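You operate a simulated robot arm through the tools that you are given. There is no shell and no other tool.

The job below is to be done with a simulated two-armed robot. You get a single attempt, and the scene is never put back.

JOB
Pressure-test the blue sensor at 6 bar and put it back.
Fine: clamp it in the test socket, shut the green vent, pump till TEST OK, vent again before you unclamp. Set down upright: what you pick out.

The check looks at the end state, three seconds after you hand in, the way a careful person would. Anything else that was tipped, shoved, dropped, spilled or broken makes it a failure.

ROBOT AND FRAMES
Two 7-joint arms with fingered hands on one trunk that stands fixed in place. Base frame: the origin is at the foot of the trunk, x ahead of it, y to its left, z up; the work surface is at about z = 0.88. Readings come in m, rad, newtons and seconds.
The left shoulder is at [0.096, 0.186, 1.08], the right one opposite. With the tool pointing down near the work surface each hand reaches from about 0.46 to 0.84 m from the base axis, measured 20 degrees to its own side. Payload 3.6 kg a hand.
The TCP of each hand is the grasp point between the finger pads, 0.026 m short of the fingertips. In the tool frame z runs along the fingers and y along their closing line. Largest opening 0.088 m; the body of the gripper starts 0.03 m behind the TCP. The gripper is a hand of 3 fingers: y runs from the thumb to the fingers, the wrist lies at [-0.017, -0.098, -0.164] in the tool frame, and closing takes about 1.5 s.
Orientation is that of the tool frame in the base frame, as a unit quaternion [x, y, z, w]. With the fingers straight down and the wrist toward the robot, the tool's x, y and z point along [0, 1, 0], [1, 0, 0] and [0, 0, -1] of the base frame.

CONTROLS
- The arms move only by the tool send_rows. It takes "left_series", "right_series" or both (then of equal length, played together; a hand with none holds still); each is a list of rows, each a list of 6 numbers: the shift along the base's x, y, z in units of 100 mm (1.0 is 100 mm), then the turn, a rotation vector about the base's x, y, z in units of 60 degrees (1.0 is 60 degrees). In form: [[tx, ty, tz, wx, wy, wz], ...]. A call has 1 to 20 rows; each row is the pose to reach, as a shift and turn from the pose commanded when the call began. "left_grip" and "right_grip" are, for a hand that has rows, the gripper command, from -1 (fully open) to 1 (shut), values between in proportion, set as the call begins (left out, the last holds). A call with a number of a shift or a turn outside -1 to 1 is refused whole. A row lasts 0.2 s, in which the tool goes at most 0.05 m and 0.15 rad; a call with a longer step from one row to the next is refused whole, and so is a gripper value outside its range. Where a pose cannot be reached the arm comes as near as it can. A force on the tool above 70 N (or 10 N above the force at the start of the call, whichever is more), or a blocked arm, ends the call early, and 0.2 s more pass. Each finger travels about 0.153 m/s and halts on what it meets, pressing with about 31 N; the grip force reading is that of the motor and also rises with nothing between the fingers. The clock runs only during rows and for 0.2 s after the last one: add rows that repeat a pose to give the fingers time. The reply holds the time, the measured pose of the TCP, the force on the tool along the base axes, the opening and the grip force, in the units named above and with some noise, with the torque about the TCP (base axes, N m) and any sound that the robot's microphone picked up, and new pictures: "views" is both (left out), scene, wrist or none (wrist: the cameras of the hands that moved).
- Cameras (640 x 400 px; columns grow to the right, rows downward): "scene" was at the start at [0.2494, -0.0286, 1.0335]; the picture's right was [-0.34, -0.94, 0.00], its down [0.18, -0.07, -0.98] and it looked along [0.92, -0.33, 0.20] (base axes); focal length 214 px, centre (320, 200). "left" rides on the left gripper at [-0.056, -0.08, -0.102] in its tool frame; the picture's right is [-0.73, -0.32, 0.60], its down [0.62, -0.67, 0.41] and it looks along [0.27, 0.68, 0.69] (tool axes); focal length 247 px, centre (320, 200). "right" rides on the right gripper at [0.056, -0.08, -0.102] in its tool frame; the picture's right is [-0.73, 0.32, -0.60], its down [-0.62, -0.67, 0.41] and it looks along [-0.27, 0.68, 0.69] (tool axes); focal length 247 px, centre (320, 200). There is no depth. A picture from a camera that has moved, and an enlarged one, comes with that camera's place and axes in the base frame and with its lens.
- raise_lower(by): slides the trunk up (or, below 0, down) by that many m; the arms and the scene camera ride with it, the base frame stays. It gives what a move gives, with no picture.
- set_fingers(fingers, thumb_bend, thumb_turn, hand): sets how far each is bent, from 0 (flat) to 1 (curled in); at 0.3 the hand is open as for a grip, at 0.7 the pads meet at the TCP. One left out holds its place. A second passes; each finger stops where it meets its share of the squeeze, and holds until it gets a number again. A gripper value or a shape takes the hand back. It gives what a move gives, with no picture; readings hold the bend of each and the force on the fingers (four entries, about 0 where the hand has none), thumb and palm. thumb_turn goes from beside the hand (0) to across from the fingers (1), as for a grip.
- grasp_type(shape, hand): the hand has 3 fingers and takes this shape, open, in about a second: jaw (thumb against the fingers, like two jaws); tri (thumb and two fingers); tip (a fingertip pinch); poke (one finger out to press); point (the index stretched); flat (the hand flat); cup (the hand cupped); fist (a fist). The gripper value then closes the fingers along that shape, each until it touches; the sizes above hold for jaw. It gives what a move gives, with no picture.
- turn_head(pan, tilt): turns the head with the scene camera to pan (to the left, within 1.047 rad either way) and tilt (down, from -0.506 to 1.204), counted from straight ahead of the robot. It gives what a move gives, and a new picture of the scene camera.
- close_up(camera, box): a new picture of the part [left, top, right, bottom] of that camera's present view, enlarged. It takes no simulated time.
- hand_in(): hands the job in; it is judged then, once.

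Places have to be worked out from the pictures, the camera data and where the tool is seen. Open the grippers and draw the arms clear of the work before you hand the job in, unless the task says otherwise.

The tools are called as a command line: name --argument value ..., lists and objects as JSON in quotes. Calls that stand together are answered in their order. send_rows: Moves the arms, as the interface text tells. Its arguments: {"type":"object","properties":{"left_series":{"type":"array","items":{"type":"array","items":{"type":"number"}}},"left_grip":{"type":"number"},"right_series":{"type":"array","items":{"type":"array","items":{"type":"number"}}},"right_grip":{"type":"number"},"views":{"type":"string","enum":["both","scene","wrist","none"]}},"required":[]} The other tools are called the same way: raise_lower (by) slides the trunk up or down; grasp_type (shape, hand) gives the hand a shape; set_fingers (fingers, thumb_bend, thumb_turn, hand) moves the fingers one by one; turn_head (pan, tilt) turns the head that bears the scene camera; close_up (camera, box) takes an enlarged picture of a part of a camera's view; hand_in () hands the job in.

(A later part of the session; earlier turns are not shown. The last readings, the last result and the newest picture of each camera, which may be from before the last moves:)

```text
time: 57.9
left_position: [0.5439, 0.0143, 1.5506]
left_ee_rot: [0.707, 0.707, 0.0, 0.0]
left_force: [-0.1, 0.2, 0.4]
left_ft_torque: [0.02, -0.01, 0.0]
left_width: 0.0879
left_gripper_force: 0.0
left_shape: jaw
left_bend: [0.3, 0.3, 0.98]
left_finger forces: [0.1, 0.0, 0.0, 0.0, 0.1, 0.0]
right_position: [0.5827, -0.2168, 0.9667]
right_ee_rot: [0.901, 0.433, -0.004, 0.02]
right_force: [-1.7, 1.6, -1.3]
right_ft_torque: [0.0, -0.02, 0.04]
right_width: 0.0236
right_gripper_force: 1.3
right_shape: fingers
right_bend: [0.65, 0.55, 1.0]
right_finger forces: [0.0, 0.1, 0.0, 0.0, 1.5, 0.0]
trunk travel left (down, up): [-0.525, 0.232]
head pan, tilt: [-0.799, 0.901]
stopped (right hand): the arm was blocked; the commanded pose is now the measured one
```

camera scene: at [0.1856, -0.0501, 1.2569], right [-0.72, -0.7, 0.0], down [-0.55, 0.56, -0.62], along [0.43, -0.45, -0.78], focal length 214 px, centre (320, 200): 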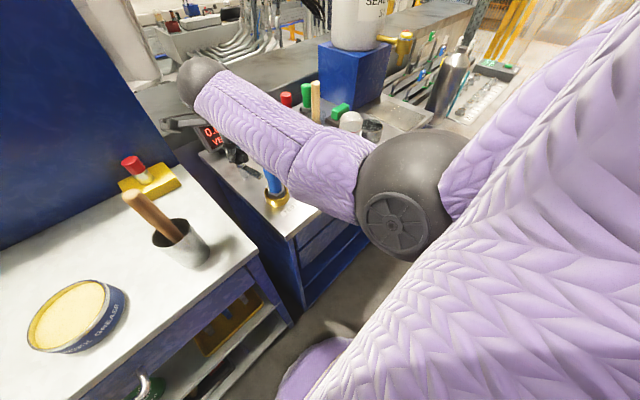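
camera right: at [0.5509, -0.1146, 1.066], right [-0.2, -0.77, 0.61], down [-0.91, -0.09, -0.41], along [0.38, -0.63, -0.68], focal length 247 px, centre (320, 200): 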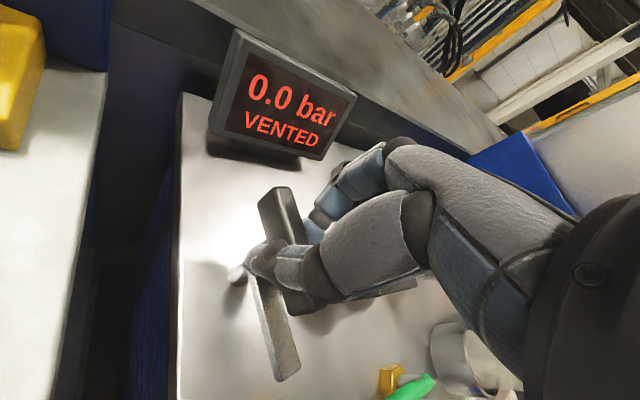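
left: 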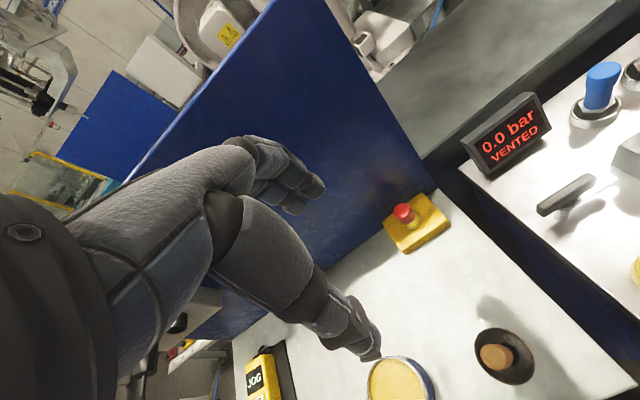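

Forces are now near zero. I look at the hand and handle before opening further.

close_up --camera "right" --box '[180, 160, 400, 390]'

close_up --camera "scene" --box '[190, 100, 310, 220]'

```text
1.74 times, centred on (290, 275) of right
camera zoom: at [0.5557, -0.1189, 1.0654], right [-0.22, -0.75, 0.63], down [-0.9, -0.09, -0.42], along [0.37, -0.66, -0.66], focal length 430 px, centre (372, 70)
```

zoom: 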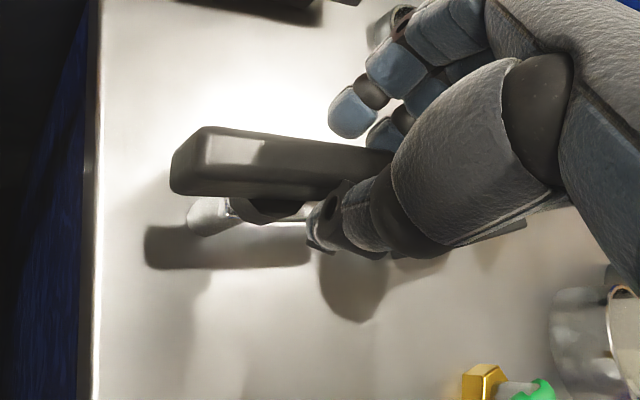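

```text
3.33 times, centred on (250, 160) of scene
camera zoom: at [0.1869, -0.0543, 1.2565], right [-0.72, -0.7, 0.0], down [-0.55, 0.56, -0.62], along [0.43, -0.45, -0.78], focal length 715 px, centre (553, 333)
```

zoom: 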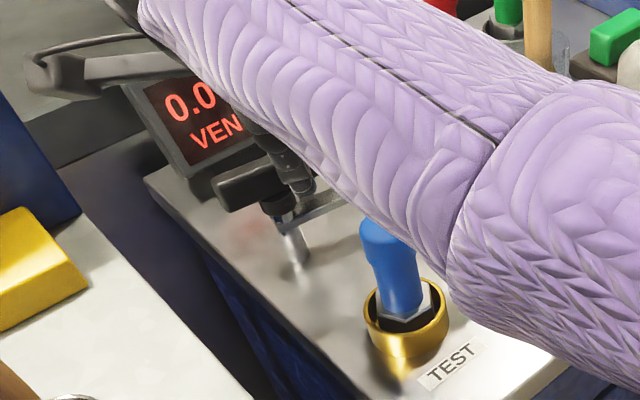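

The handle swung back to its start when I let go: it is a snap-over toggle, and my grip forced it back. Next time I will push one end and let it snap freely. First I open the hand and lift straight up.

send_rows --right_series '[[0, 0, 0, 0, 0, 0], [0, 0, 0, 0, 0, 0], [0, 0, 0, 0, 0, 0], [0, 0, 0, 0, 0, 0]]' --right_grip -0.4 --views "wrist"

```text
time: 58.9
left_position: [0.5448, 0.0147, 1.5506]
left_ee_rot: [0.707, 0.707, 0.0, 0.0]
left_force: [-0.2, 0.5, 0.4]
left_ft_torque: [-0.02, 0.03, 0.0]
left_width: 0.0876
left_gripper_force: 0.1
left_shape: jaw
left_bend: [0.3, 0.3, 0.98]
left_finger forces: [0.0, 0.1, 0.0, 0.1, 0.0, 0.0]
right_position: [0.5827, -0.2172, 0.968]
right_ee_rot: [0.901, 0.433, -0.004, 0.02]
right_force: [-0.3, -0.2, -0.3]
right_ft_torque: [0.0, -0.03, 0.0]
right_width: 0.0615
right_gripper_force: 0.0
right_shape: jaw
right_bend: [0.36, 0.56, 0.99]
right_finger forces: [0.1, 0.1, 0.0, 0.0, 0.0, 0.0]
trunk travel left (down, up): [-0.525, 0.232]
head pan, tilt: [-0.799, 0.901]
camera right: at [0.5555, -0.1188, 1.0651], right [-0.22, -0.75, 0.63], down [-0.9, -0.09, -0.42], along [0.37, -0.66, -0.66], focal length 247 px, centre (320, 200)
```

right: 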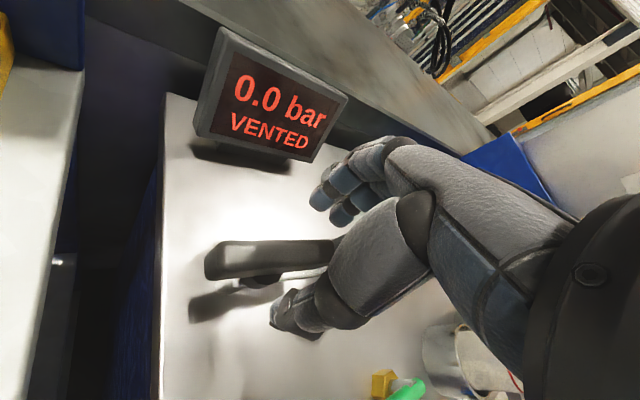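

The hand is open with no force. I lift straight up 10 cm, then turn the yaw back to zero.

send_rows --right_series '[[0, 0, 0.15, 0, 0, 0], [0, 0, 0.4, 0, 0, 0], [0, 0, 0.7, 0, 0, 0], [0, 0, 1.0, 0, 0, 0]]' --views "none"

send_rows --right_series '[[0, 0, 0, 0, 0, 0.13], [0, 0, 0, 0, 0, 0.26], [0, 0, 0, 0, 0, 0.39], [0, 0.1, 0, 0, 0, 0.52], [0, 0.2, 0, 0, 0, 0.64], [0, 0.2, 0, 0, 0, 0.64]]' --views "both"

```text
time: 59.9
left_position: [0.5433, 0.0138, 1.5504]
left_ee_rot: [0.708, 0.707, 0.0, 0.001]
left_force: [-0.3, -0.4, -0.2]
left_ft_torque: [0.0, 0.02, -0.04]
left_width: 0.0878
left_gripper_force: 0.0
left_shape: jaw
left_bend: [0.3, 0.3, 0.98]
left_finger forces: [0.1, 0.0, 0.0, 0.0, 0.0, 0.0]
right_position: [0.5837, -0.2376, 1.0676]
right_ee_rot: [0.905, 0.424, -0.011, 0.035]
right_force: [0.6, 0.5, -0.5]
right_ft_torque: [0.01, 0.0, 0.02]
right_width: 0.061
right_gripper_force: 0.1
right_shape: jaw
right_bend: [0.36, 0.56, 0.99]
right_finger forces: [0.0, 0.0, 0.0, 0.0, 0.1, 0.0]
trunk travel left (down, up): [-0.525, 0.232]
head pan, tilt: [-0.799, 0.901]
```

```text
time: 61.2
left_position: [0.5451, 0.0137, 1.5505]
left_ee_rot: [0.708, 0.706, 0.0, 0.0]
left_force: [0.3, -0.4, -0.8]
left_ft_torque: [0.0, -0.02, -0.02]
left_width: 0.0878
left_gripper_force: 0.0
left_shape: jaw
left_bend: [0.3, 0.3, 0.98]
left_finger forces: [0.0, 0.0, 0.0, 0.0, 0.0, 0.0]
right_position: [0.5825, -0.1934, 1.0682]
right_ee_rot: [0.706, 0.708, 0.002, 0.018]
right_force: [-0.1, 0.9, 1.0]
right_ft_torque: [-0.02, -0.02, -0.01]
right_width: 0.061
right_gripper_force: 0.1
right_shape: jaw
right_bend: [0.36, 0.56, 0.99]
right_finger forces: [0.0, 0.0, 0.1, 0.1, 0.0, 0.1]
trunk travel left (down, up): [-0.525, 0.232]
head pan, tilt: [-0.799, 0.901]
camera scene: at [0.1869, -0.0542, 1.2565], right [-0.72, -0.7, 0.0], down [-0.55, 0.56, -0.62], along [0.43, -0.45, -0.78], focal length 214 px, centre (320, 200)
camera right: at [0.5002, -0.1343, 1.1655], right [0.3, -0.72, 0.62], down [-0.65, -0.63, -0.42], along [0.7, -0.28, -0.66], focal length 247 px, centre (320, 200)
```

scene: 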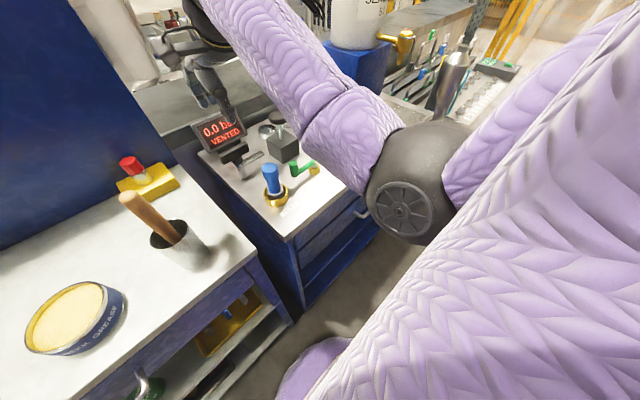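
right: 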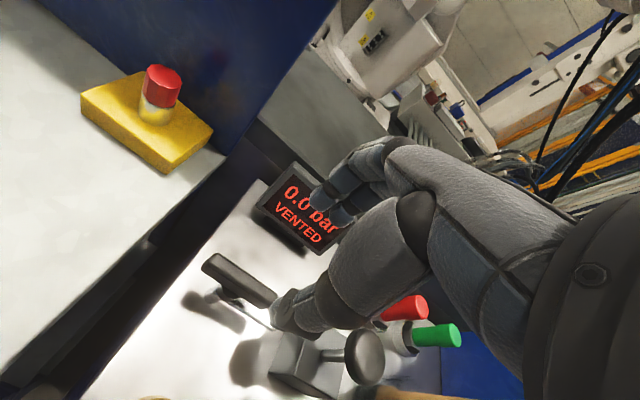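

The sensor still stands in the socket and the clamp is back at its start. I try the "poke" shape, which may make a slimmer pusher, and look at it.

grasp_type --hand "right" --shape "poke"

send_rows --right_series '[[-0.2, 0.2, 0.1, 0.0216, 0.0267, 0], [-0.5, 0.4, 0.1, 0.0216, 0.0267, 0], [-0.5, 0.4, 0.1, 0.0216, 0.0267, 0]]' --views "both"

```text
time: 62.1
left_position: [0.5451, 0.0142, 1.5508]
left_ee_rot: [0.708, 0.706, 0.0, 0.0]
left_force: [1.0, -0.2, -0.2]
left_ft_torque: [-0.04, -0.01, 0.02]
left_width: 0.0876
left_gripper_force: 0.0
left_shape: jaw
left_bend: [0.3, 0.3, 0.98]
left_finger forces: [0.0, 0.0, 0.1, 0.1, 0.1, 0.0]
right_position: [0.5826, -0.1952, 1.0678]
right_ee_rot: [0.707, 0.707, 0.003, 0.019]
right_force: [0.7, -0.9, 0.3]
right_ft_torque: [-0.04, -0.02, 0.02]
right_width: 0.0
right_gripper_force: 0.0
right_shape: poke
right_bend: [0.7, 0.92, 0.25]
right_finger forces: [0.1, 0.1, 0.0, 0.0, 0.1, 0.0]
trunk travel left (down, up): [-0.525, 0.232]
head pan, tilt: [-0.799, 0.901]
```

```text
time: 63.1
left_position: [0.5438, 0.0126, 1.55]
left_ee_rot: [0.707, 0.707, 0.001, 0.0]
left_force: [-0.9, -0.2, -0.1]
left_ft_torque: [0.0, 0.01, -0.01]
left_width: 0.0879
left_gripper_force: 0.1
left_shape: jaw
left_bend: [0.3, 0.3, 0.98]
left_finger forces: [0.0, 0.1, 0.0, 0.0, 0.0, 0.1]
right_position: [0.5544, -0.18, 1.106]
right_ee_rot: [0.717, 0.696, 0.011, 0.036]
right_force: [-0.1, -0.5, -0.1]
right_ft_torque: [-0.03, -0.04, 0.02]
right_width: 0.0
right_gripper_force: 0.2
right_shape: poke
right_bend: [0.7, 0.92, 0.25]
right_finger forces: [0.0, 0.0, 0.0, 0.0, 0.0, 0.0]
trunk travel left (down, up): [-0.525, 0.232]
head pan, tilt: [-0.799, 0.901]
stopped in row 3 (right hand): the arm was blocked; the commanded pose is now the measured one
camera scene: at [0.1868, -0.0547, 1.2565], right [-0.72, -0.7, 0.0], down [-0.55, 0.56, -0.62], along [0.43, -0.45, -0.78], focal length 214 px, centre (320, 200)
camera right: at [0.4705, -0.1177, 1.2005], right [0.26, -0.72, 0.64], down [-0.66, -0.62, -0.43], along [0.71, -0.31, -0.63], focal length 247 px, centre (320, 200)
```

scene: 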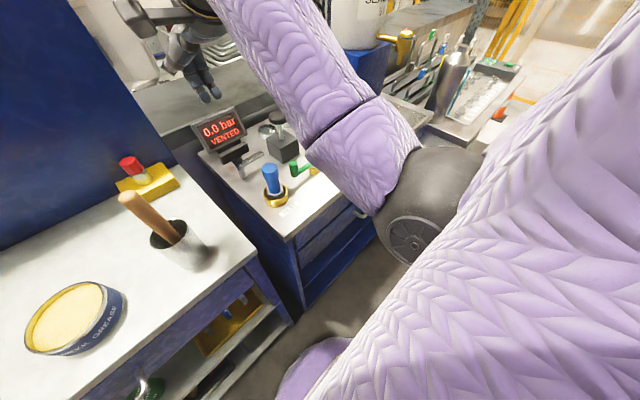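
right: 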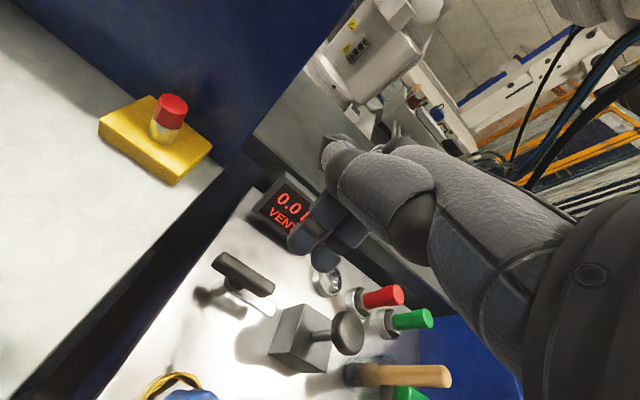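

The elbow is stuck against the chest after the yaw excursion. I move the hand outward and up to free it and reset the arm posture.

send_rows --right_series '[[0.1, -0.2, 0.25, 0, 0, 0], [0.25, -0.45, 0.55, 0, 0, 0], [0.4, -0.7, 0.8, 0, 0, 0], [0.5, -1.0, 1.0, 0, 0, 0]]' --views "none"

send_rows --right_series '[[0, -0.25, 0.25, 0, 0, 0], [0, -0.5, 0.5, 0, 0, 0], [-0.1, -0.75, 0.75, 0, 0, 0], [-0.2, -1.0, 1.0, 0, 0, 0]]' --views "scene"

```text
time: 64.2
left_position: [0.544, 0.0134, 1.5506]
left_ee_rot: [0.708, 0.707, 0.001, -0.001]
left_force: [-0.2, -0.4, 0.1]
left_ft_torque: [0.0, -0.04, 0.0]
left_width: 0.0877
left_gripper_force: 0.0
left_shape: jaw
left_bend: [0.3, 0.3, 0.98]
left_finger forces: [0.0, 0.0, 0.0, 0.0, 0.1, 0.1]
right_position: [0.6042, -0.2778, 1.2056]
right_ee_rot: [0.716, 0.697, 0.012, 0.033]
right_force: [0.2, 0.4, 0.2]
right_ft_torque: [-0.01, -0.03, 0.0]
right_width: 0.0
right_gripper_force: 0.1
right_shape: poke
right_bend: [0.7, 0.92, 0.25]
right_finger forces: [0.0, 0.0, 0.0, 0.1, 0.1, 0.0]
trunk travel left (down, up): [-0.525, 0.232]
head pan, tilt: [-0.799, 0.901]
```

```text
time: 65.2
left_position: [0.5441, 0.0129, 1.5503]
left_ee_rot: [0.707, 0.707, 0.001, -0.001]
left_force: [-0.6, 0.5, 0.1]
left_ft_torque: [0.01, 0.0, 0.04]
left_width: 0.0877
left_gripper_force: 0.1
left_shape: jaw
left_bend: [0.3, 0.3, 0.98]
left_finger forces: [0.1, 0.0, 0.1, 0.0, 0.0, 0.1]
right_position: [0.5833, -0.3788, 1.3078]
right_ee_rot: [0.716, 0.697, 0.012, 0.032]
right_force: [-0.1, -0.1, -0.5]
right_ft_torque: [0.02, -0.03, 0.01]
right_width: 0.0001
right_gripper_force: 0.1
right_shape: poke
right_bend: [0.7, 0.92, 0.25]
right_finger forces: [0.1, 0.1, 0.0, 0.0, 0.1, 0.1]
trunk travel left (down, up): [-0.525, 0.232]
head pan, tilt: [-0.799, 0.901]
camera scene: at [0.1867, -0.0552, 1.2565], right [-0.72, -0.7, 0.0], down [-0.55, 0.56, -0.62], along [0.43, -0.44, -0.78], focal length 214 px, centre (320, 200)
```

scene: 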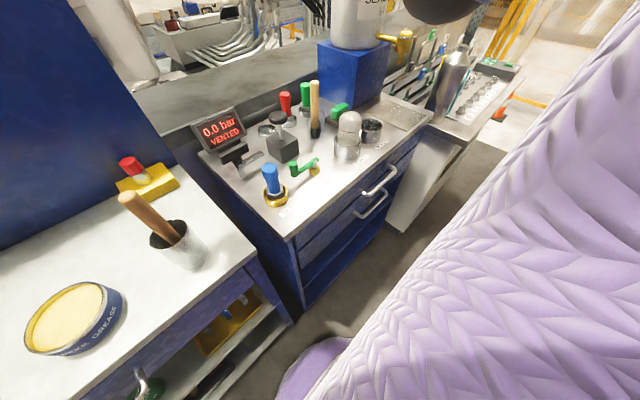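

The arm is free again and the panel is undisturbed. I correct the small tilt and look at the poke hand shape.

send_rows --right_series '[[0, 0, 0, 0.0277, 0.059, 0.025], [0, 0, 0, 0.0277, 0.059, 0.025]]' --views "wrist"

turn_head --pan -0.7 --tilt 0.1

```text
time: 65.8
left_position: [0.5431, 0.0143, 1.5507]
left_ee_rot: [0.708, 0.706, 0.0, 0.001]
left_force: [-0.3, 0.7, -0.3]
left_ft_torque: [-0.02, -0.01, -0.01]
left_width: 0.0877
left_gripper_force: 0.0
left_shape: jaw
left_bend: [0.3, 0.3, 0.98]
left_finger forces: [0.0, 0.1, 0.1, 0.0, 0.0, 0.0]
right_position: [0.5847, -0.3775, 1.3063]
right_ee_rot: [0.708, 0.706, 0.0, -0.001]
right_force: [-0.5, 0.9, -1.9]
right_ft_torque: [0.0, 0.01, -0.01]
right_width: 0.0001
right_gripper_force: 0.1
right_shape: poke
right_bend: [0.7, 0.92, 0.25]
right_finger forces: [0.1, 0.1, 0.0, 0.1, 0.1, 0.1]
trunk travel left (down, up): [-0.525, 0.232]
head pan, tilt: [-0.799, 0.901]
camera right: at [0.5046, -0.3208, 1.4081], right [0.32, -0.73, 0.6], down [-0.67, -0.62, -0.41], along [0.68, -0.27, -0.69], focal length 247 px, centre (320, 200)
```

right: 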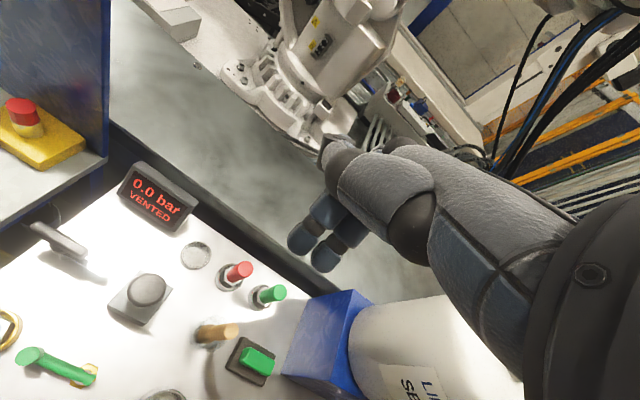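

```text
time: 66.9
left_position: [0.5449, 0.0132, 1.5502]
left_ee_rot: [0.708, 0.707, 0.0, 0.001]
left_force: [-0.1, 0.3, -0.8]
left_ft_torque: [0.02, 0.0, -0.02]
left_width: 0.0878
left_gripper_force: 0.0
left_shape: jaw
left_bend: [0.3, 0.3, 0.98]
left_finger forces: [0.0, 0.0, 0.0, 0.0, 0.1, 0.0]
right_position: [0.5847, -0.3772, 1.3062]
right_ee_rot: [0.708, 0.706, 0.0, 0.0]
right_force: [0.0, -0.3, 1.1]
right_ft_torque: [-0.02, 0.02, 0.02]
right_width: 0.0001
right_gripper_force: 0.1
right_shape: poke
right_bend: [0.7, 0.92, 0.25]
right_finger forces: [0.0, 0.0, 0.0, 0.0, 0.0, 0.0]
trunk travel left (down, up): [-0.525, 0.232]
head pan, tilt: [-0.7, 0.099]
camera scene: at [0.2048, -0.0596, 1.3273], right [-0.64, -0.76, 0.0], down [-0.08, 0.06, -0.99], along [0.76, -0.64, -0.1], focal length 214 px, centre (320, 200)
```

scene: 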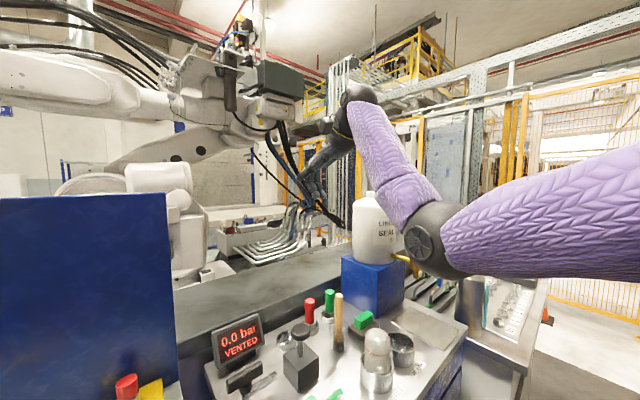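

close_up --camera "scene" --box '[280, 110, 380, 230]'

close_up --camera "right" --box '[240, 100, 480, 290]'

```text
3.33 times, centred on (330, 170) of scene
camera zoom: at [0.2048, -0.0596, 1.3273], right [-0.64, -0.76, 0.0], down [-0.08, 0.06, -0.99], along [0.76, -0.64, -0.1], focal length 715 px, centre (287, 300)
```

zoom: 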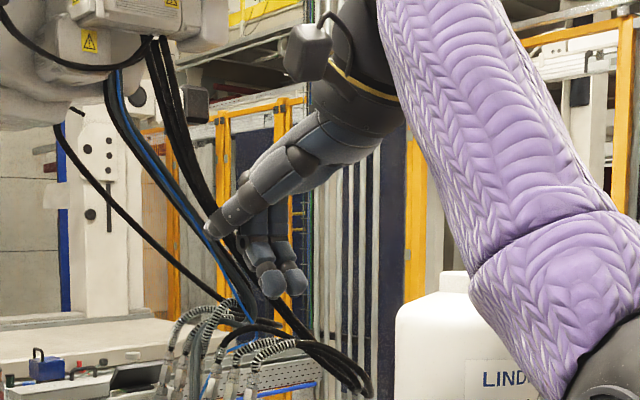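

```text
2.11 times, centred on (360, 195) of right
camera zoom: at [0.5048, -0.3207, 1.408], right [0.32, -0.73, 0.6], down [-0.67, -0.62, -0.41], along [0.68, -0.27, -0.69], focal length 520 px, centre (236, 210)
```

zoom: 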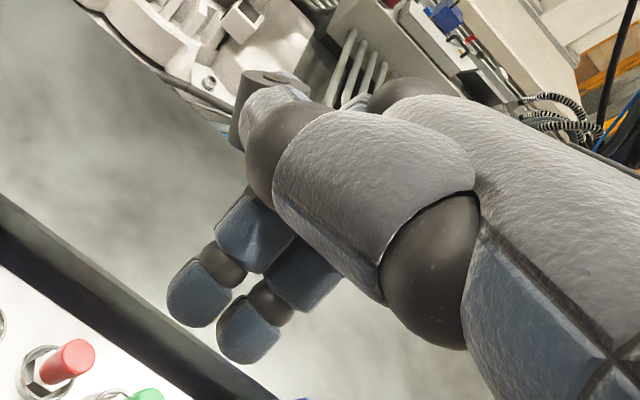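

In poke shape two fingers hang down and the thumb sticks out, so the closed jaw is the cleaner pusher. I lower the trunk 8 cm for a freer elbow, close the hand to jaw, and go to the far side of the handle's -y end.

raise_lower --by -0.08

grasp_type --hand "right" --shape "jaw"

send_rows --right_series '[[0.15, 0.3, 0, 0, 0, 0], [0.3, 0.6, -0.1, 0, 0, 0], [0.4, 0.9, -0.3, 0, 0, 0], [0.4, 1.0, -0.6, 0, 0, 0], [0.4, 1.0, -0.8, 0, 0, 0]]' --right_grip 1 --views "none"

turn_head --pan -0.5 --tilt 0.55

```text
time: 68.0
left_position: [0.5435, 0.0127, 1.4708]
left_ee_rot: [0.707, 0.707, 0.0, 0.0]
left_force: [-0.3, 0.3, 0.1]
left_ft_torque: [0.0, 0.0, -0.02]
left_width: 0.0877
left_gripper_force: 0.0
left_shape: jaw
left_bend: [0.3, 0.3, 0.98]
left_finger forces: [0.0, 0.0, 0.0, 0.0, 0.0, 0.1]
right_position: [0.5831, -0.3772, 1.2247]
right_ee_rot: [0.708, 0.706, 0.001, 0.001]
right_force: [-0.3, 0.2, -0.7]
right_ft_torque: [-0.02, 0.01, -0.01]
right_width: 0.0001
right_gripper_force: 0.0
right_shape: poke
right_bend: [0.7, 0.92, 0.25]
right_finger forces: [0.0, 0.1, 0.0, 0.1, 0.1, 0.0]
trunk travel left (down, up): [-0.445, 0.312]
head pan, tilt: [-0.7, 0.099]
```

```text
time: 69.0
left_position: [0.5428, 0.0144, 1.4707]
left_ee_rot: [0.708, 0.706, -0.001, 0.0]
left_force: [0.1, 0.4, 0.1]
left_ft_torque: [0.0, -0.01, 0.0]
left_width: 0.0878
left_gripper_force: 0.1
left_shape: jaw
left_bend: [0.3, 0.3, 0.98]
left_finger forces: [0.0, 0.0, 0.0, 0.0, 0.0, 0.0]
right_position: [0.5834, -0.3768, 1.2247]
right_ee_rot: [0.707, 0.707, 0.0, 0.001]
right_force: [-0.4, 0.4, -0.2]
right_ft_torque: [0.01, -0.01, 0.01]
right_width: 0.0878
right_gripper_force: 0.0
right_shape: jaw
right_bend: [0.3, 0.3, 0.97]
right_finger forces: [0.1, 0.0, 0.0, 0.0, 0.1, 0.0]
trunk travel left (down, up): [-0.445, 0.312]
head pan, tilt: [-0.7, 0.099]
```

```text
time: 70.2
left_position: [0.5447, 0.0142, 1.4707]
left_ee_rot: [0.708, 0.706, 0.0, 0.0]
left_force: [-0.5, -0.8, -0.8]
left_ft_torque: [0.0, 0.0, 0.0]
left_width: 0.0879
left_gripper_force: 0.1
left_shape: jaw
left_bend: [0.3, 0.3, 0.98]
left_finger forces: [0.0, 0.1, 0.0, 0.0, 0.1, 0.0]
right_position: [0.623, -0.2772, 1.144]
right_ee_rot: [0.708, 0.706, 0.0, 0.001]
right_force: [0.5, 0.1, -0.3]
right_ft_torque: [-0.02, 0.01, -0.03]
right_width: 0.0001
right_gripper_force: 31.1
right_shape: jaw
right_bend: [0.7, 0.46, 1.0]
right_finger forces: [0.0, 0.1, 0.1, 0.0, 0.0, 0.0]
trunk travel left (down, up): [-0.445, 0.312]
head pan, tilt: [-0.7, 0.099]
```

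```text
time: 71.0
left_position: [0.5443, 0.0145, 1.4703]
left_ee_rot: [0.707, 0.707, 0.0, 0.0]
left_force: [-0.6, 0.9, -0.5]
left_ft_torque: [-0.01, 0.02, 0.03]
left_width: 0.0876
left_gripper_force: 0.1
left_shape: jaw
left_bend: [0.3, 0.3, 0.98]
left_finger forces: [0.0, 0.0, 0.1, 0.0, 0.0, 0.0]
right_position: [0.6226, -0.277, 1.1442]
right_ee_rot: [0.708, 0.706, 0.0, 0.0]
right_force: [-0.4, 0.3, -0.3]
right_ft_torque: [0.01, 0.01, -0.01]
right_width: 0.0
right_gripper_force: 31.2
right_shape: jaw
right_bend: [0.7, 0.46, 1.0]
right_finger forces: [0.0, 0.0, 0.0, 0.1, 0.1, 0.1]
trunk travel left (down, up): [-0.445, 0.312]
head pan, tilt: [-0.499, 0.55]
camera scene: at [0.2185, -0.0434, 1.2026], right [-0.48, -0.88, 0.0], down [-0.46, 0.25, -0.85], along [0.75, -0.41, -0.52], focal length 214 px, centre (320, 200)
```

scene: 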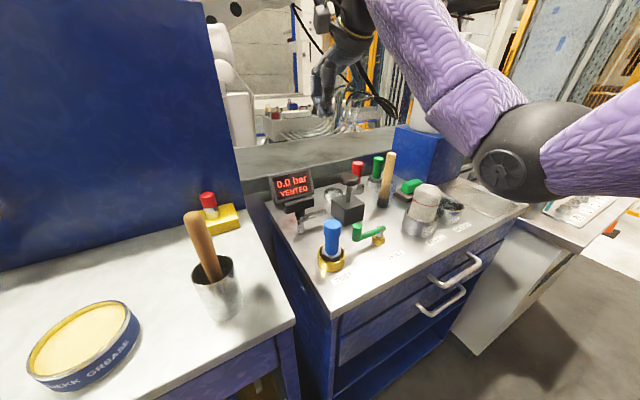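

The elbow is well outside. I move to (0.627, -0.218) at z≈1.05 on the far side of the handle end.

send_rows --right_series '[[0.02, 0.2, -0.2, 0, 0, 0], [0.04, 0.4, -0.5, 0, 0, 0], [0.04, 0.59, -0.8, 0, 0, 0], [0.04, 0.59, -0.94, 0, 0, 0], [0.04, 0.59, -0.94, 0, 0, 0]]' --views "both"

close_up --camera "scene" --box '[255, 130, 375, 250]'

close_up --camera "right" --box '[120, 160, 400, 390]'

```text
time: 72.2
left_position: [0.5435, 0.0134, 1.4697]
left_ee_rot: [0.707, 0.707, 0.0, 0.0]
left_force: [0.7, 1.1, 0.4]
left_ft_torque: [0.0, -0.04, -0.02]
left_width: 0.0875
left_gripper_force: 0.0
left_shape: jaw
left_bend: [0.3, 0.3, 0.98]
left_finger forces: [0.0, 0.0, 0.0, 0.0, 0.2, 0.0]
right_position: [0.6272, -0.2161, 1.0493]
right_ee_rot: [0.708, 0.706, 0.0, 0.001]
right_force: [0.3, -0.3, 0.4]
right_ft_torque: [-0.01, 0.0, 0.02]
right_width: 0.0001
right_gripper_force: 31.4
right_shape: jaw
right_bend: [0.7, 0.46, 1.0]
right_finger forces: [0.0, 0.0, 0.0, 0.1, 0.0, 0.1]
trunk travel left (down, up): [-0.445, 0.312]
head pan, tilt: [-0.499, 0.55]
camera scene: at [0.2184, -0.0431, 1.2026], right [-0.48, -0.88, 0.0], down [-0.46, 0.25, -0.85], along [0.75, -0.41, -0.52], focal length 214 px, centre (320, 200)
camera right: at [0.548, -0.16, 1.1522], right [0.32, -0.73, 0.6], down [-0.67, -0.62, -0.41], along [0.68, -0.27, -0.69], focal length 247 px, centre (320, 200)
```

scene: 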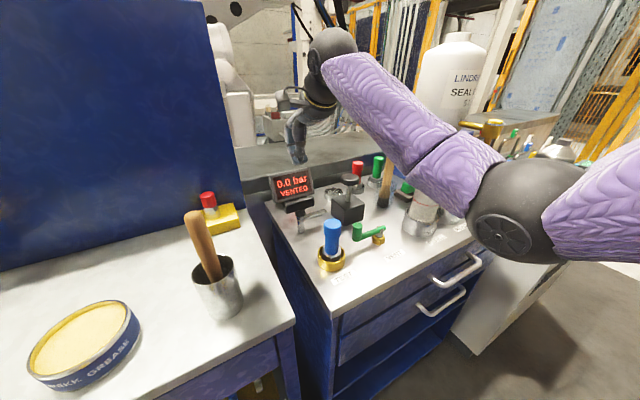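
right: 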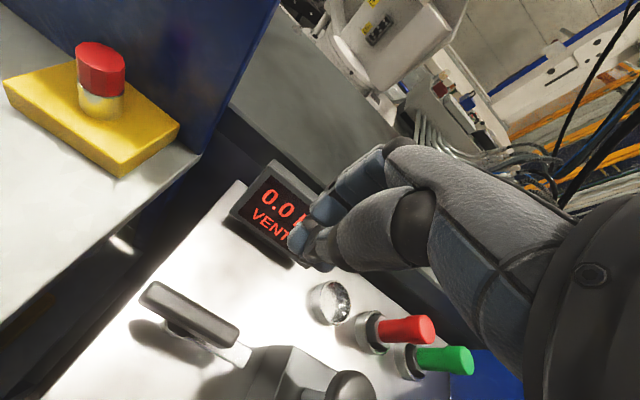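

```text
3.33 times, centred on (315, 190) of scene
camera zoom: at [0.2184, -0.0431, 1.2026], right [-0.48, -0.88, 0.0], down [-0.46, 0.25, -0.85], along [0.75, -0.41, -0.52], focal length 715 px, centre (337, 233)
```

zoom: 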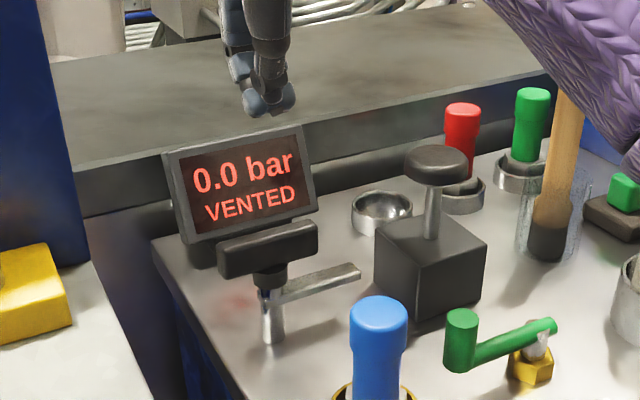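

```text
1.74 times, centred on (260, 275) of right
camera zoom: at [0.548, -0.16, 1.1522], right [0.32, -0.73, 0.6], down [-0.67, -0.62, -0.41], along [0.68, -0.27, -0.69], focal length 430 px, centre (424, 70)
```

zoom: 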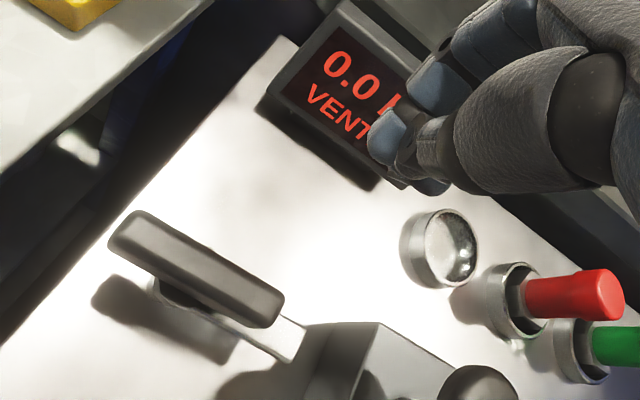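

The spot beneath is free. I descend to z≈0.962 beside the handle end.

send_rows --right_series '[[0, -0.02, -0.3, 0, 0, 0], [0, -0.02, -0.6, 0, 0, 0], [0, -0.02, -0.87, 0, 0, 0], [0, -0.02, -0.87, 0, 0, 0]]' --views "none"

close_up --camera "scene" --box '[255, 140, 375, 250]'

close_up --camera "right" --box '[160, 180, 380, 370]'

```text
time: 73.2
left_position: [0.5446, 0.0133, 1.4693]
left_ee_rot: [0.707, 0.707, 0.001, -0.001]
left_force: [0.3, -0.2, 0.3]
left_ft_torque: [-0.05, -0.01, 0.03]
left_width: 0.0874
left_gripper_force: 0.1
left_shape: jaw
left_bend: [0.3, 0.3, 0.98]
left_finger forces: [0.0, 0.1, 0.0, 0.1, 0.1, 0.0]
right_position: [0.6277, -0.22, 0.9629]
right_ee_rot: [0.708, 0.707, 0.001, 0.002]
right_force: [-0.8, -0.4, -1.1]
right_ft_torque: [-0.03, 0.01, 0.02]
right_width: 0.0002
right_gripper_force: 31.0
right_shape: jaw
right_bend: [0.7, 0.46, 1.0]
right_finger forces: [0.0, 0.0, 0.1, 0.0, 0.0, 0.1]
trunk travel left (down, up): [-0.445, 0.312]
head pan, tilt: [-0.499, 0.55]
```

```text
3.64 times, centred on (315, 195) of scene
camera zoom: at [0.2184, -0.0432, 1.2026], right [-0.48, -0.88, 0.0], down [-0.46, 0.25, -0.85], along [0.75, -0.41, -0.52], focal length 780 px, centre (338, 218)
```

zoom: 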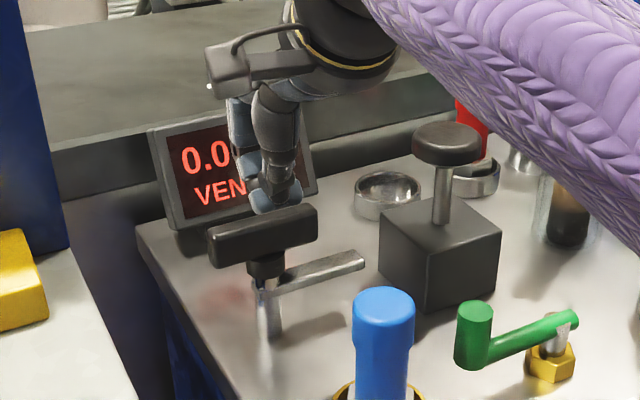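

```text
2.11 times, centred on (270, 275) of right
camera zoom: at [0.5483, -0.1639, 1.0647], right [0.32, -0.73, 0.6], down [-0.67, -0.62, -0.41], along [0.68, -0.27, -0.69], focal length 520 px, centre (425, 42)
```

zoom: 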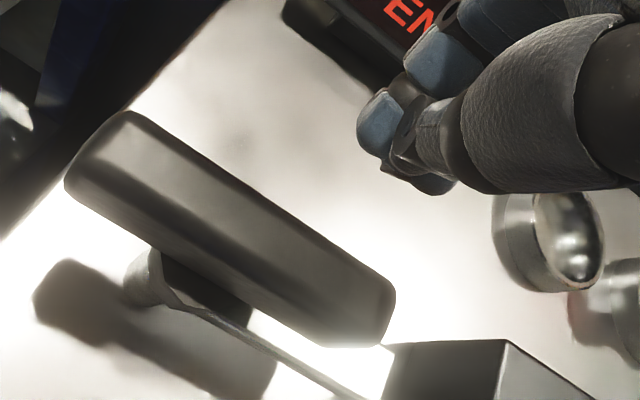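

The closed fingers are right behind the handle's -y end. I now push toward -x in small steps, watching the force.

send_rows --right_series '[[-0.08, 0.06, -0.03, 0, 0, 0], [-0.16, 0.06, -0.03, 0, 0, 0], [-0.24, 0.06, -0.03, 0, 0, 0], [-0.3, 0.06, -0.03, 0, 0, 0]]' --views "none"

close_up --camera "scene" --box '[255, 140, 375, 250]'

close_up --camera "right" --box '[160, 180, 380, 370]'

```text
time: 74.2
left_position: [0.5444, 0.0147, 1.4698]
left_ee_rot: [0.708, 0.706, -0.001, 0.0]
left_force: [0.1, 0.2, -0.4]
left_ft_torque: [0.0, 0.0, -0.04]
left_width: 0.0877
left_gripper_force: 0.1
left_shape: jaw
left_bend: [0.3, 0.3, 0.98]
left_finger forces: [0.1, 0.0, 0.0, 0.0, 0.0, 0.1]
right_position: [0.5987, -0.2143, 0.963]
right_ee_rot: [0.708, 0.706, 0.0, 0.0]
right_force: [1.3, -0.9, 2.0]
right_ft_torque: [0.02, 0.06, 0.03]
right_width: 0.0
right_gripper_force: 31.4
right_shape: jaw
right_bend: [0.7, 0.46, 1.0]
right_finger forces: [0.1, 0.1, 0.1, 0.0, 1.8, 0.0]
trunk travel left (down, up): [-0.445, 0.312]
head pan, tilt: [-0.499, 0.55]
```

```text
3.64 times, centred on (315, 195) of scene
camera zoom: at [0.2185, -0.0435, 1.2025], right [-0.48, -0.88, 0.0], down [-0.46, 0.25, -0.85], along [0.75, -0.41, -0.52], focal length 780 px, centre (338, 218)
```

zoom: 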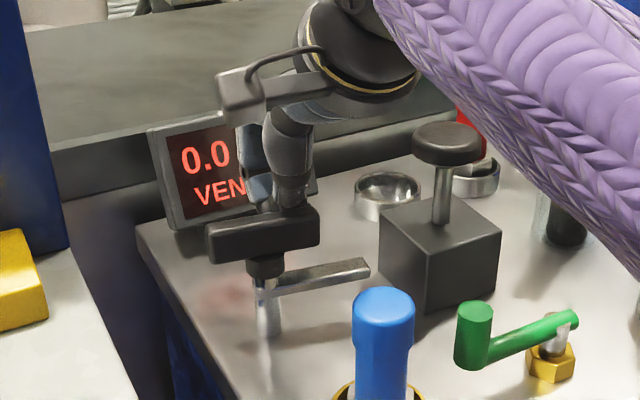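

```text
2.11 times, centred on (270, 275) of right
camera zoom: at [0.5188, -0.158, 1.0638], right [0.32, -0.73, 0.6], down [-0.67, -0.62, -0.41], along [0.68, -0.27, -0.69], focal length 520 px, centre (425, 42)
```

zoom: 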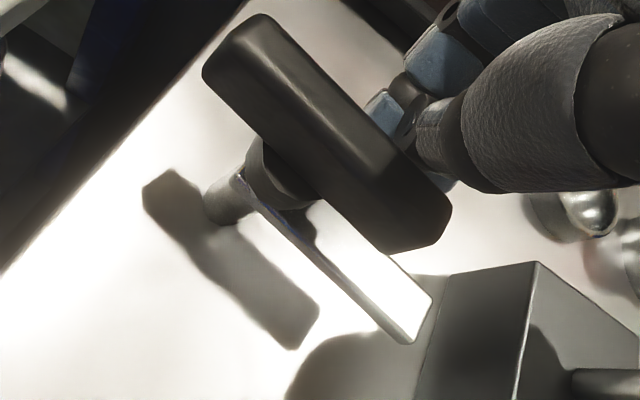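

Contact is made and the handle has begun to turn with little force. I keep pushing another 2.5 cm.

send_rows --right_series '[[-0.06, 0, 0, 0, 0, 0], [-0.12, 0, 0, 0, 0, 0], [-0.18, 0, 0, 0, 0, 0], [-0.22, 0, 0, 0, 0, 0]]' --views "none"

close_up --camera "scene" --box '[255, 140, 375, 250]'

close_up --camera "right" --box '[160, 180, 380, 370]'

```text
time: 75.2
left_position: [0.5445, 0.0122, 1.4701]
left_ee_rot: [0.708, 0.707, 0.0, 0.0]
left_force: [-0.7, 0.0, 0.4]
left_ft_torque: [-0.01, 0.02, 0.02]
left_width: 0.0876
left_gripper_force: 0.0
left_shape: jaw
left_bend: [0.3, 0.3, 0.98]
left_finger forces: [0.1, 0.1, 0.0, 0.0, 0.0, 0.0]
right_position: [0.5762, -0.2169, 0.961]
right_ee_rot: [0.708, 0.706, 0.0, 0.002]
right_force: [5.2, -9.8, 2.4]
right_ft_torque: [-0.11, -0.12, -0.07]
right_width: 0.0
right_gripper_force: 30.6
right_shape: jaw
right_bend: [0.7, 0.46, 1.0]
right_finger forces: [0.1, 0.0, 0.0, 0.1, 0.0, 0.1]
trunk travel left (down, up): [-0.445, 0.312]
head pan, tilt: [-0.499, 0.55]
```

```text
3.64 times, centred on (315, 195) of scene
camera zoom: at [0.219, -0.0446, 1.2024], right [-0.48, -0.88, 0.0], down [-0.46, 0.25, -0.85], along [0.75, -0.41, -0.52], focal length 780 px, centre (338, 218)
```

zoom: 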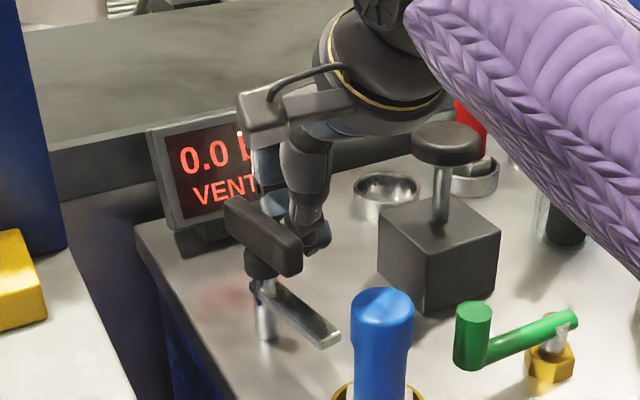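

```text
2.11 times, centred on (270, 275) of right
camera zoom: at [0.4972, -0.159, 1.0628], right [0.31, -0.73, 0.6], down [-0.67, -0.62, -0.41], along [0.68, -0.27, -0.69], focal length 520 px, centre (425, 42)
```

zoom: 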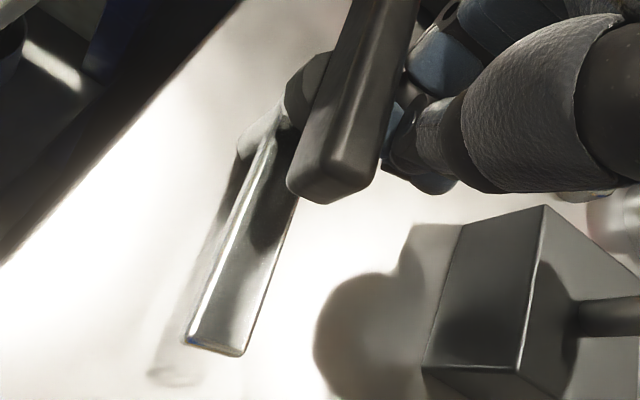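

The handle has snapped over: the bar now points to the socket. I back the fingers away in -y to let it settle freely.

send_rows --right_series '[[0, -0.1, 0, 0, 0, 0], [0.05, -0.2, 0, 0, 0, 0], [0.05, -0.2, 0, 0, 0, 0]]' --views "none"

close_up --camera "scene" --box '[255, 140, 375, 250]'

close_up --camera "right" --box '[160, 180, 380, 370]'

```text
time: 76.0
left_position: [0.5438, 0.0141, 1.4709]
left_ee_rot: [0.707, 0.707, 0.0, 0.0]
left_force: [-0.6, -0.5, -0.1]
left_ft_torque: [0.01, 0.01, 0.01]
left_width: 0.0877
left_gripper_force: 0.2
left_shape: jaw
left_bend: [0.3, 0.3, 0.98]
left_finger forces: [0.1, 0.0, 0.0, 0.0, 0.0, 0.0]
right_position: [0.5804, -0.2334, 0.9614]
right_ee_rot: [0.707, 0.707, -0.001, 0.0]
right_force: [0.9, 0.5, -0.2]
right_ft_torque: [0.05, -0.01, 0.03]
right_width: 0.0
right_gripper_force: 31.1
right_shape: jaw
right_bend: [0.7, 0.46, 1.0]
right_finger forces: [0.0, 0.0, 0.0, 0.1, 0.0, 0.1]
trunk travel left (down, up): [-0.445, 0.312]
head pan, tilt: [-0.499, 0.55]
```

```text
3.64 times, centred on (315, 195) of scene
camera zoom: at [0.2182, -0.0429, 1.2026], right [-0.48, -0.88, 0.0], down [-0.46, 0.25, -0.85], along [0.75, -0.41, -0.52], focal length 780 px, centre (338, 218)
```

zoom: 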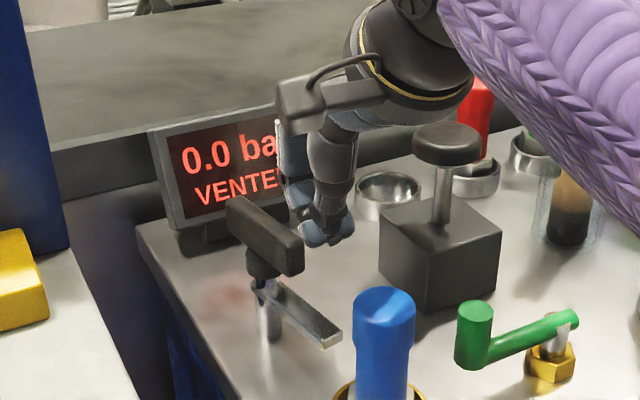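

```text
2.11 times, centred on (270, 275) of right
camera zoom: at [0.5008, -0.1765, 1.063], right [0.32, -0.73, 0.6], down [-0.67, -0.62, -0.41], along [0.68, -0.27, -0.69], focal length 520 px, centre (425, 42)
```

zoom: 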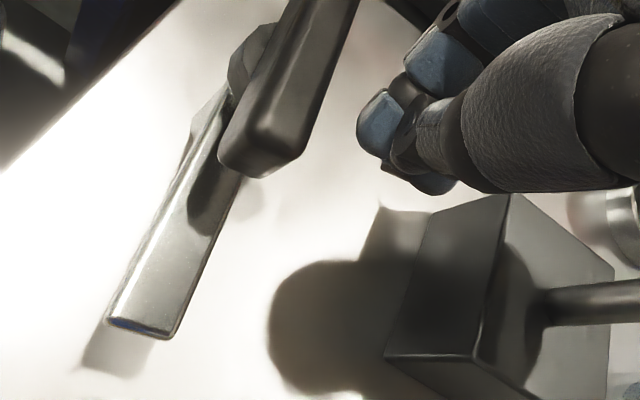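

The clamp stays closed by itself. Now I lift the hand and go to the near side of the green vent knob (knob at about 0.471, -0.265, top z 0.945) to test turning it clockwise toward +x.

send_rows --right_series '[[0, 0, 0.3, 0, 0, 0], [0, 0, 0.6, 0, 0, 0], [-0.2, -0.1, 0.9, 0, 0, 0], [-0.6, -0.2, 1.0, 0, 0, 0], [-1.0, -0.34, 1.0, 0, 0, 0]]' --views "none"

send_rows --right_series '[[-0.3, 0, 0, 0, 0, 0], [-0.6, 0, 0, 0, 0, 0], [-0.6, 0, 0, 0, 0, 0]]' --views "both"

```text
time: 77.2
left_position: [0.5428, 0.0132, 1.4704]
left_ee_rot: [0.707, 0.708, 0.0, 0.001]
left_force: [-0.8, 0.0, -0.3]
left_ft_torque: [0.01, -0.03, 0.03]
left_width: 0.0878
left_gripper_force: 0.1
left_shape: jaw
left_bend: [0.3, 0.3, 0.98]
left_finger forces: [0.1, 0.0, 0.1, 0.0, 0.1, 0.0]
right_position: [0.4781, -0.2689, 1.0616]
right_ee_rot: [0.707, 0.707, 0.0, 0.002]
right_force: [-0.4, 0.1, -1.0]
right_ft_torque: [0.03, -0.01, -0.02]
right_width: 0.0
right_gripper_force: 30.7
right_shape: jaw
right_bend: [0.7, 0.46, 1.0]
right_finger forces: [0.1, 0.0, 0.0, 0.0, 0.0, 0.0]
trunk travel left (down, up): [-0.445, 0.312]
head pan, tilt: [-0.499, 0.55]
```

```text
time: 78.0
left_position: [0.5446, 0.0134, 1.4706]
left_ee_rot: [0.708, 0.706, -0.001, 0.0]
left_force: [-0.1, -0.4, -0.6]
left_ft_torque: [-0.02, 0.02, -0.03]
left_width: 0.0878
left_gripper_force: 0.0
left_shape: jaw
left_bend: [0.3, 0.3, 0.98]
left_finger forces: [0.0, 0.0, 0.0, 0.1, 0.0, 0.1]
right_position: [0.4176, -0.268, 1.0624]
right_ee_rot: [0.708, 0.706, -0.001, 0.0]
right_force: [0.6, 0.0, 0.0]
right_ft_torque: [0.02, 0.0, -0.01]
right_width: 0.0
right_gripper_force: 31.2
right_shape: jaw
right_bend: [0.7, 0.46, 1.0]
right_finger forces: [0.0, 0.0, 0.0, 0.1, 0.1, 0.0]
trunk travel left (down, up): [-0.445, 0.312]
head pan, tilt: [-0.499, 0.55]
camera scene: at [0.2186, -0.0433, 1.2025], right [-0.48, -0.88, 0.0], down [-0.46, 0.25, -0.85], along [0.75, -0.41, -0.52], focal length 214 px, centre (320, 200)
camera right: at [0.3383, -0.2103, 1.1633], right [0.32, -0.73, 0.6], down [-0.67, -0.62, -0.41], along [0.68, -0.27, -0.69], focal length 247 px, centre (320, 200)
```

scene: 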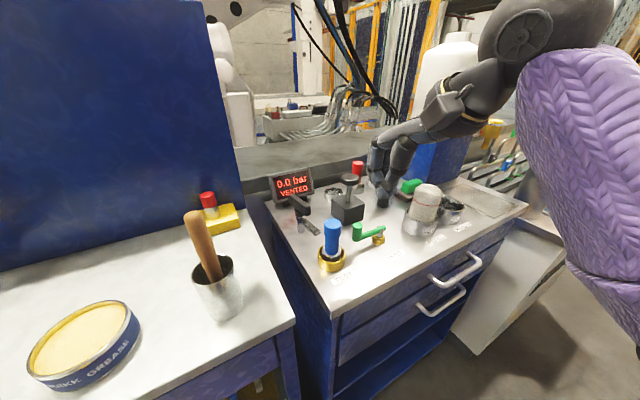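
right: 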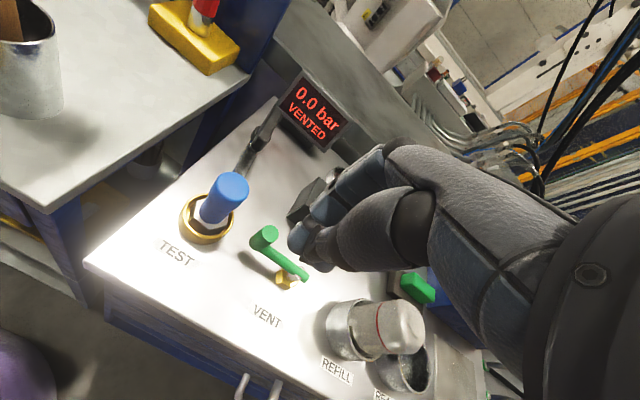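

I take a close-up of the vent knob from here to confirm its position before pushing.

close_up --camera "right" --box '[220, 205, 340, 300]'

close_up --camera "scene" --box '[300, 180, 420, 280]'

```text
4.21 times, centred on (280, 252) of right
camera zoom: at [0.3383, -0.2103, 1.1633], right [0.32, -0.73, 0.6], down [-0.67, -0.62, -0.41], along [0.68, -0.27, -0.69], focal length 1040 px, centre (488, -21)
```

zoom: 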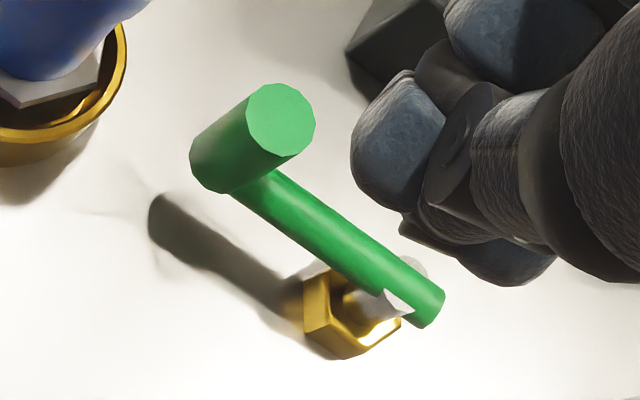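

```text
4.00 times, centred on (360, 230) of scene
camera zoom: at [0.2186, -0.0433, 1.2025], right [-0.48, -0.88, 0.0], down [-0.46, 0.25, -0.85], along [0.75, -0.41, -0.52], focal length 858 px, centre (160, 80)
```

zoom: 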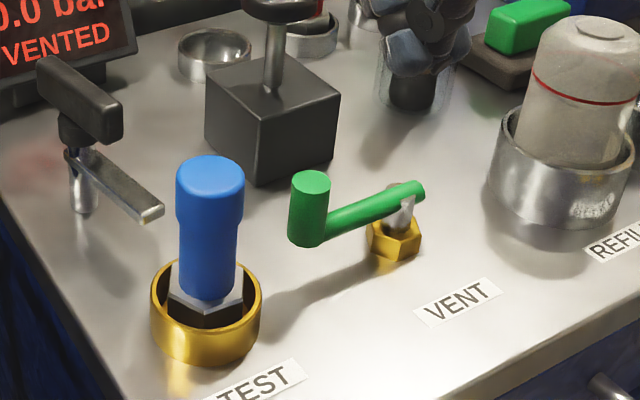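

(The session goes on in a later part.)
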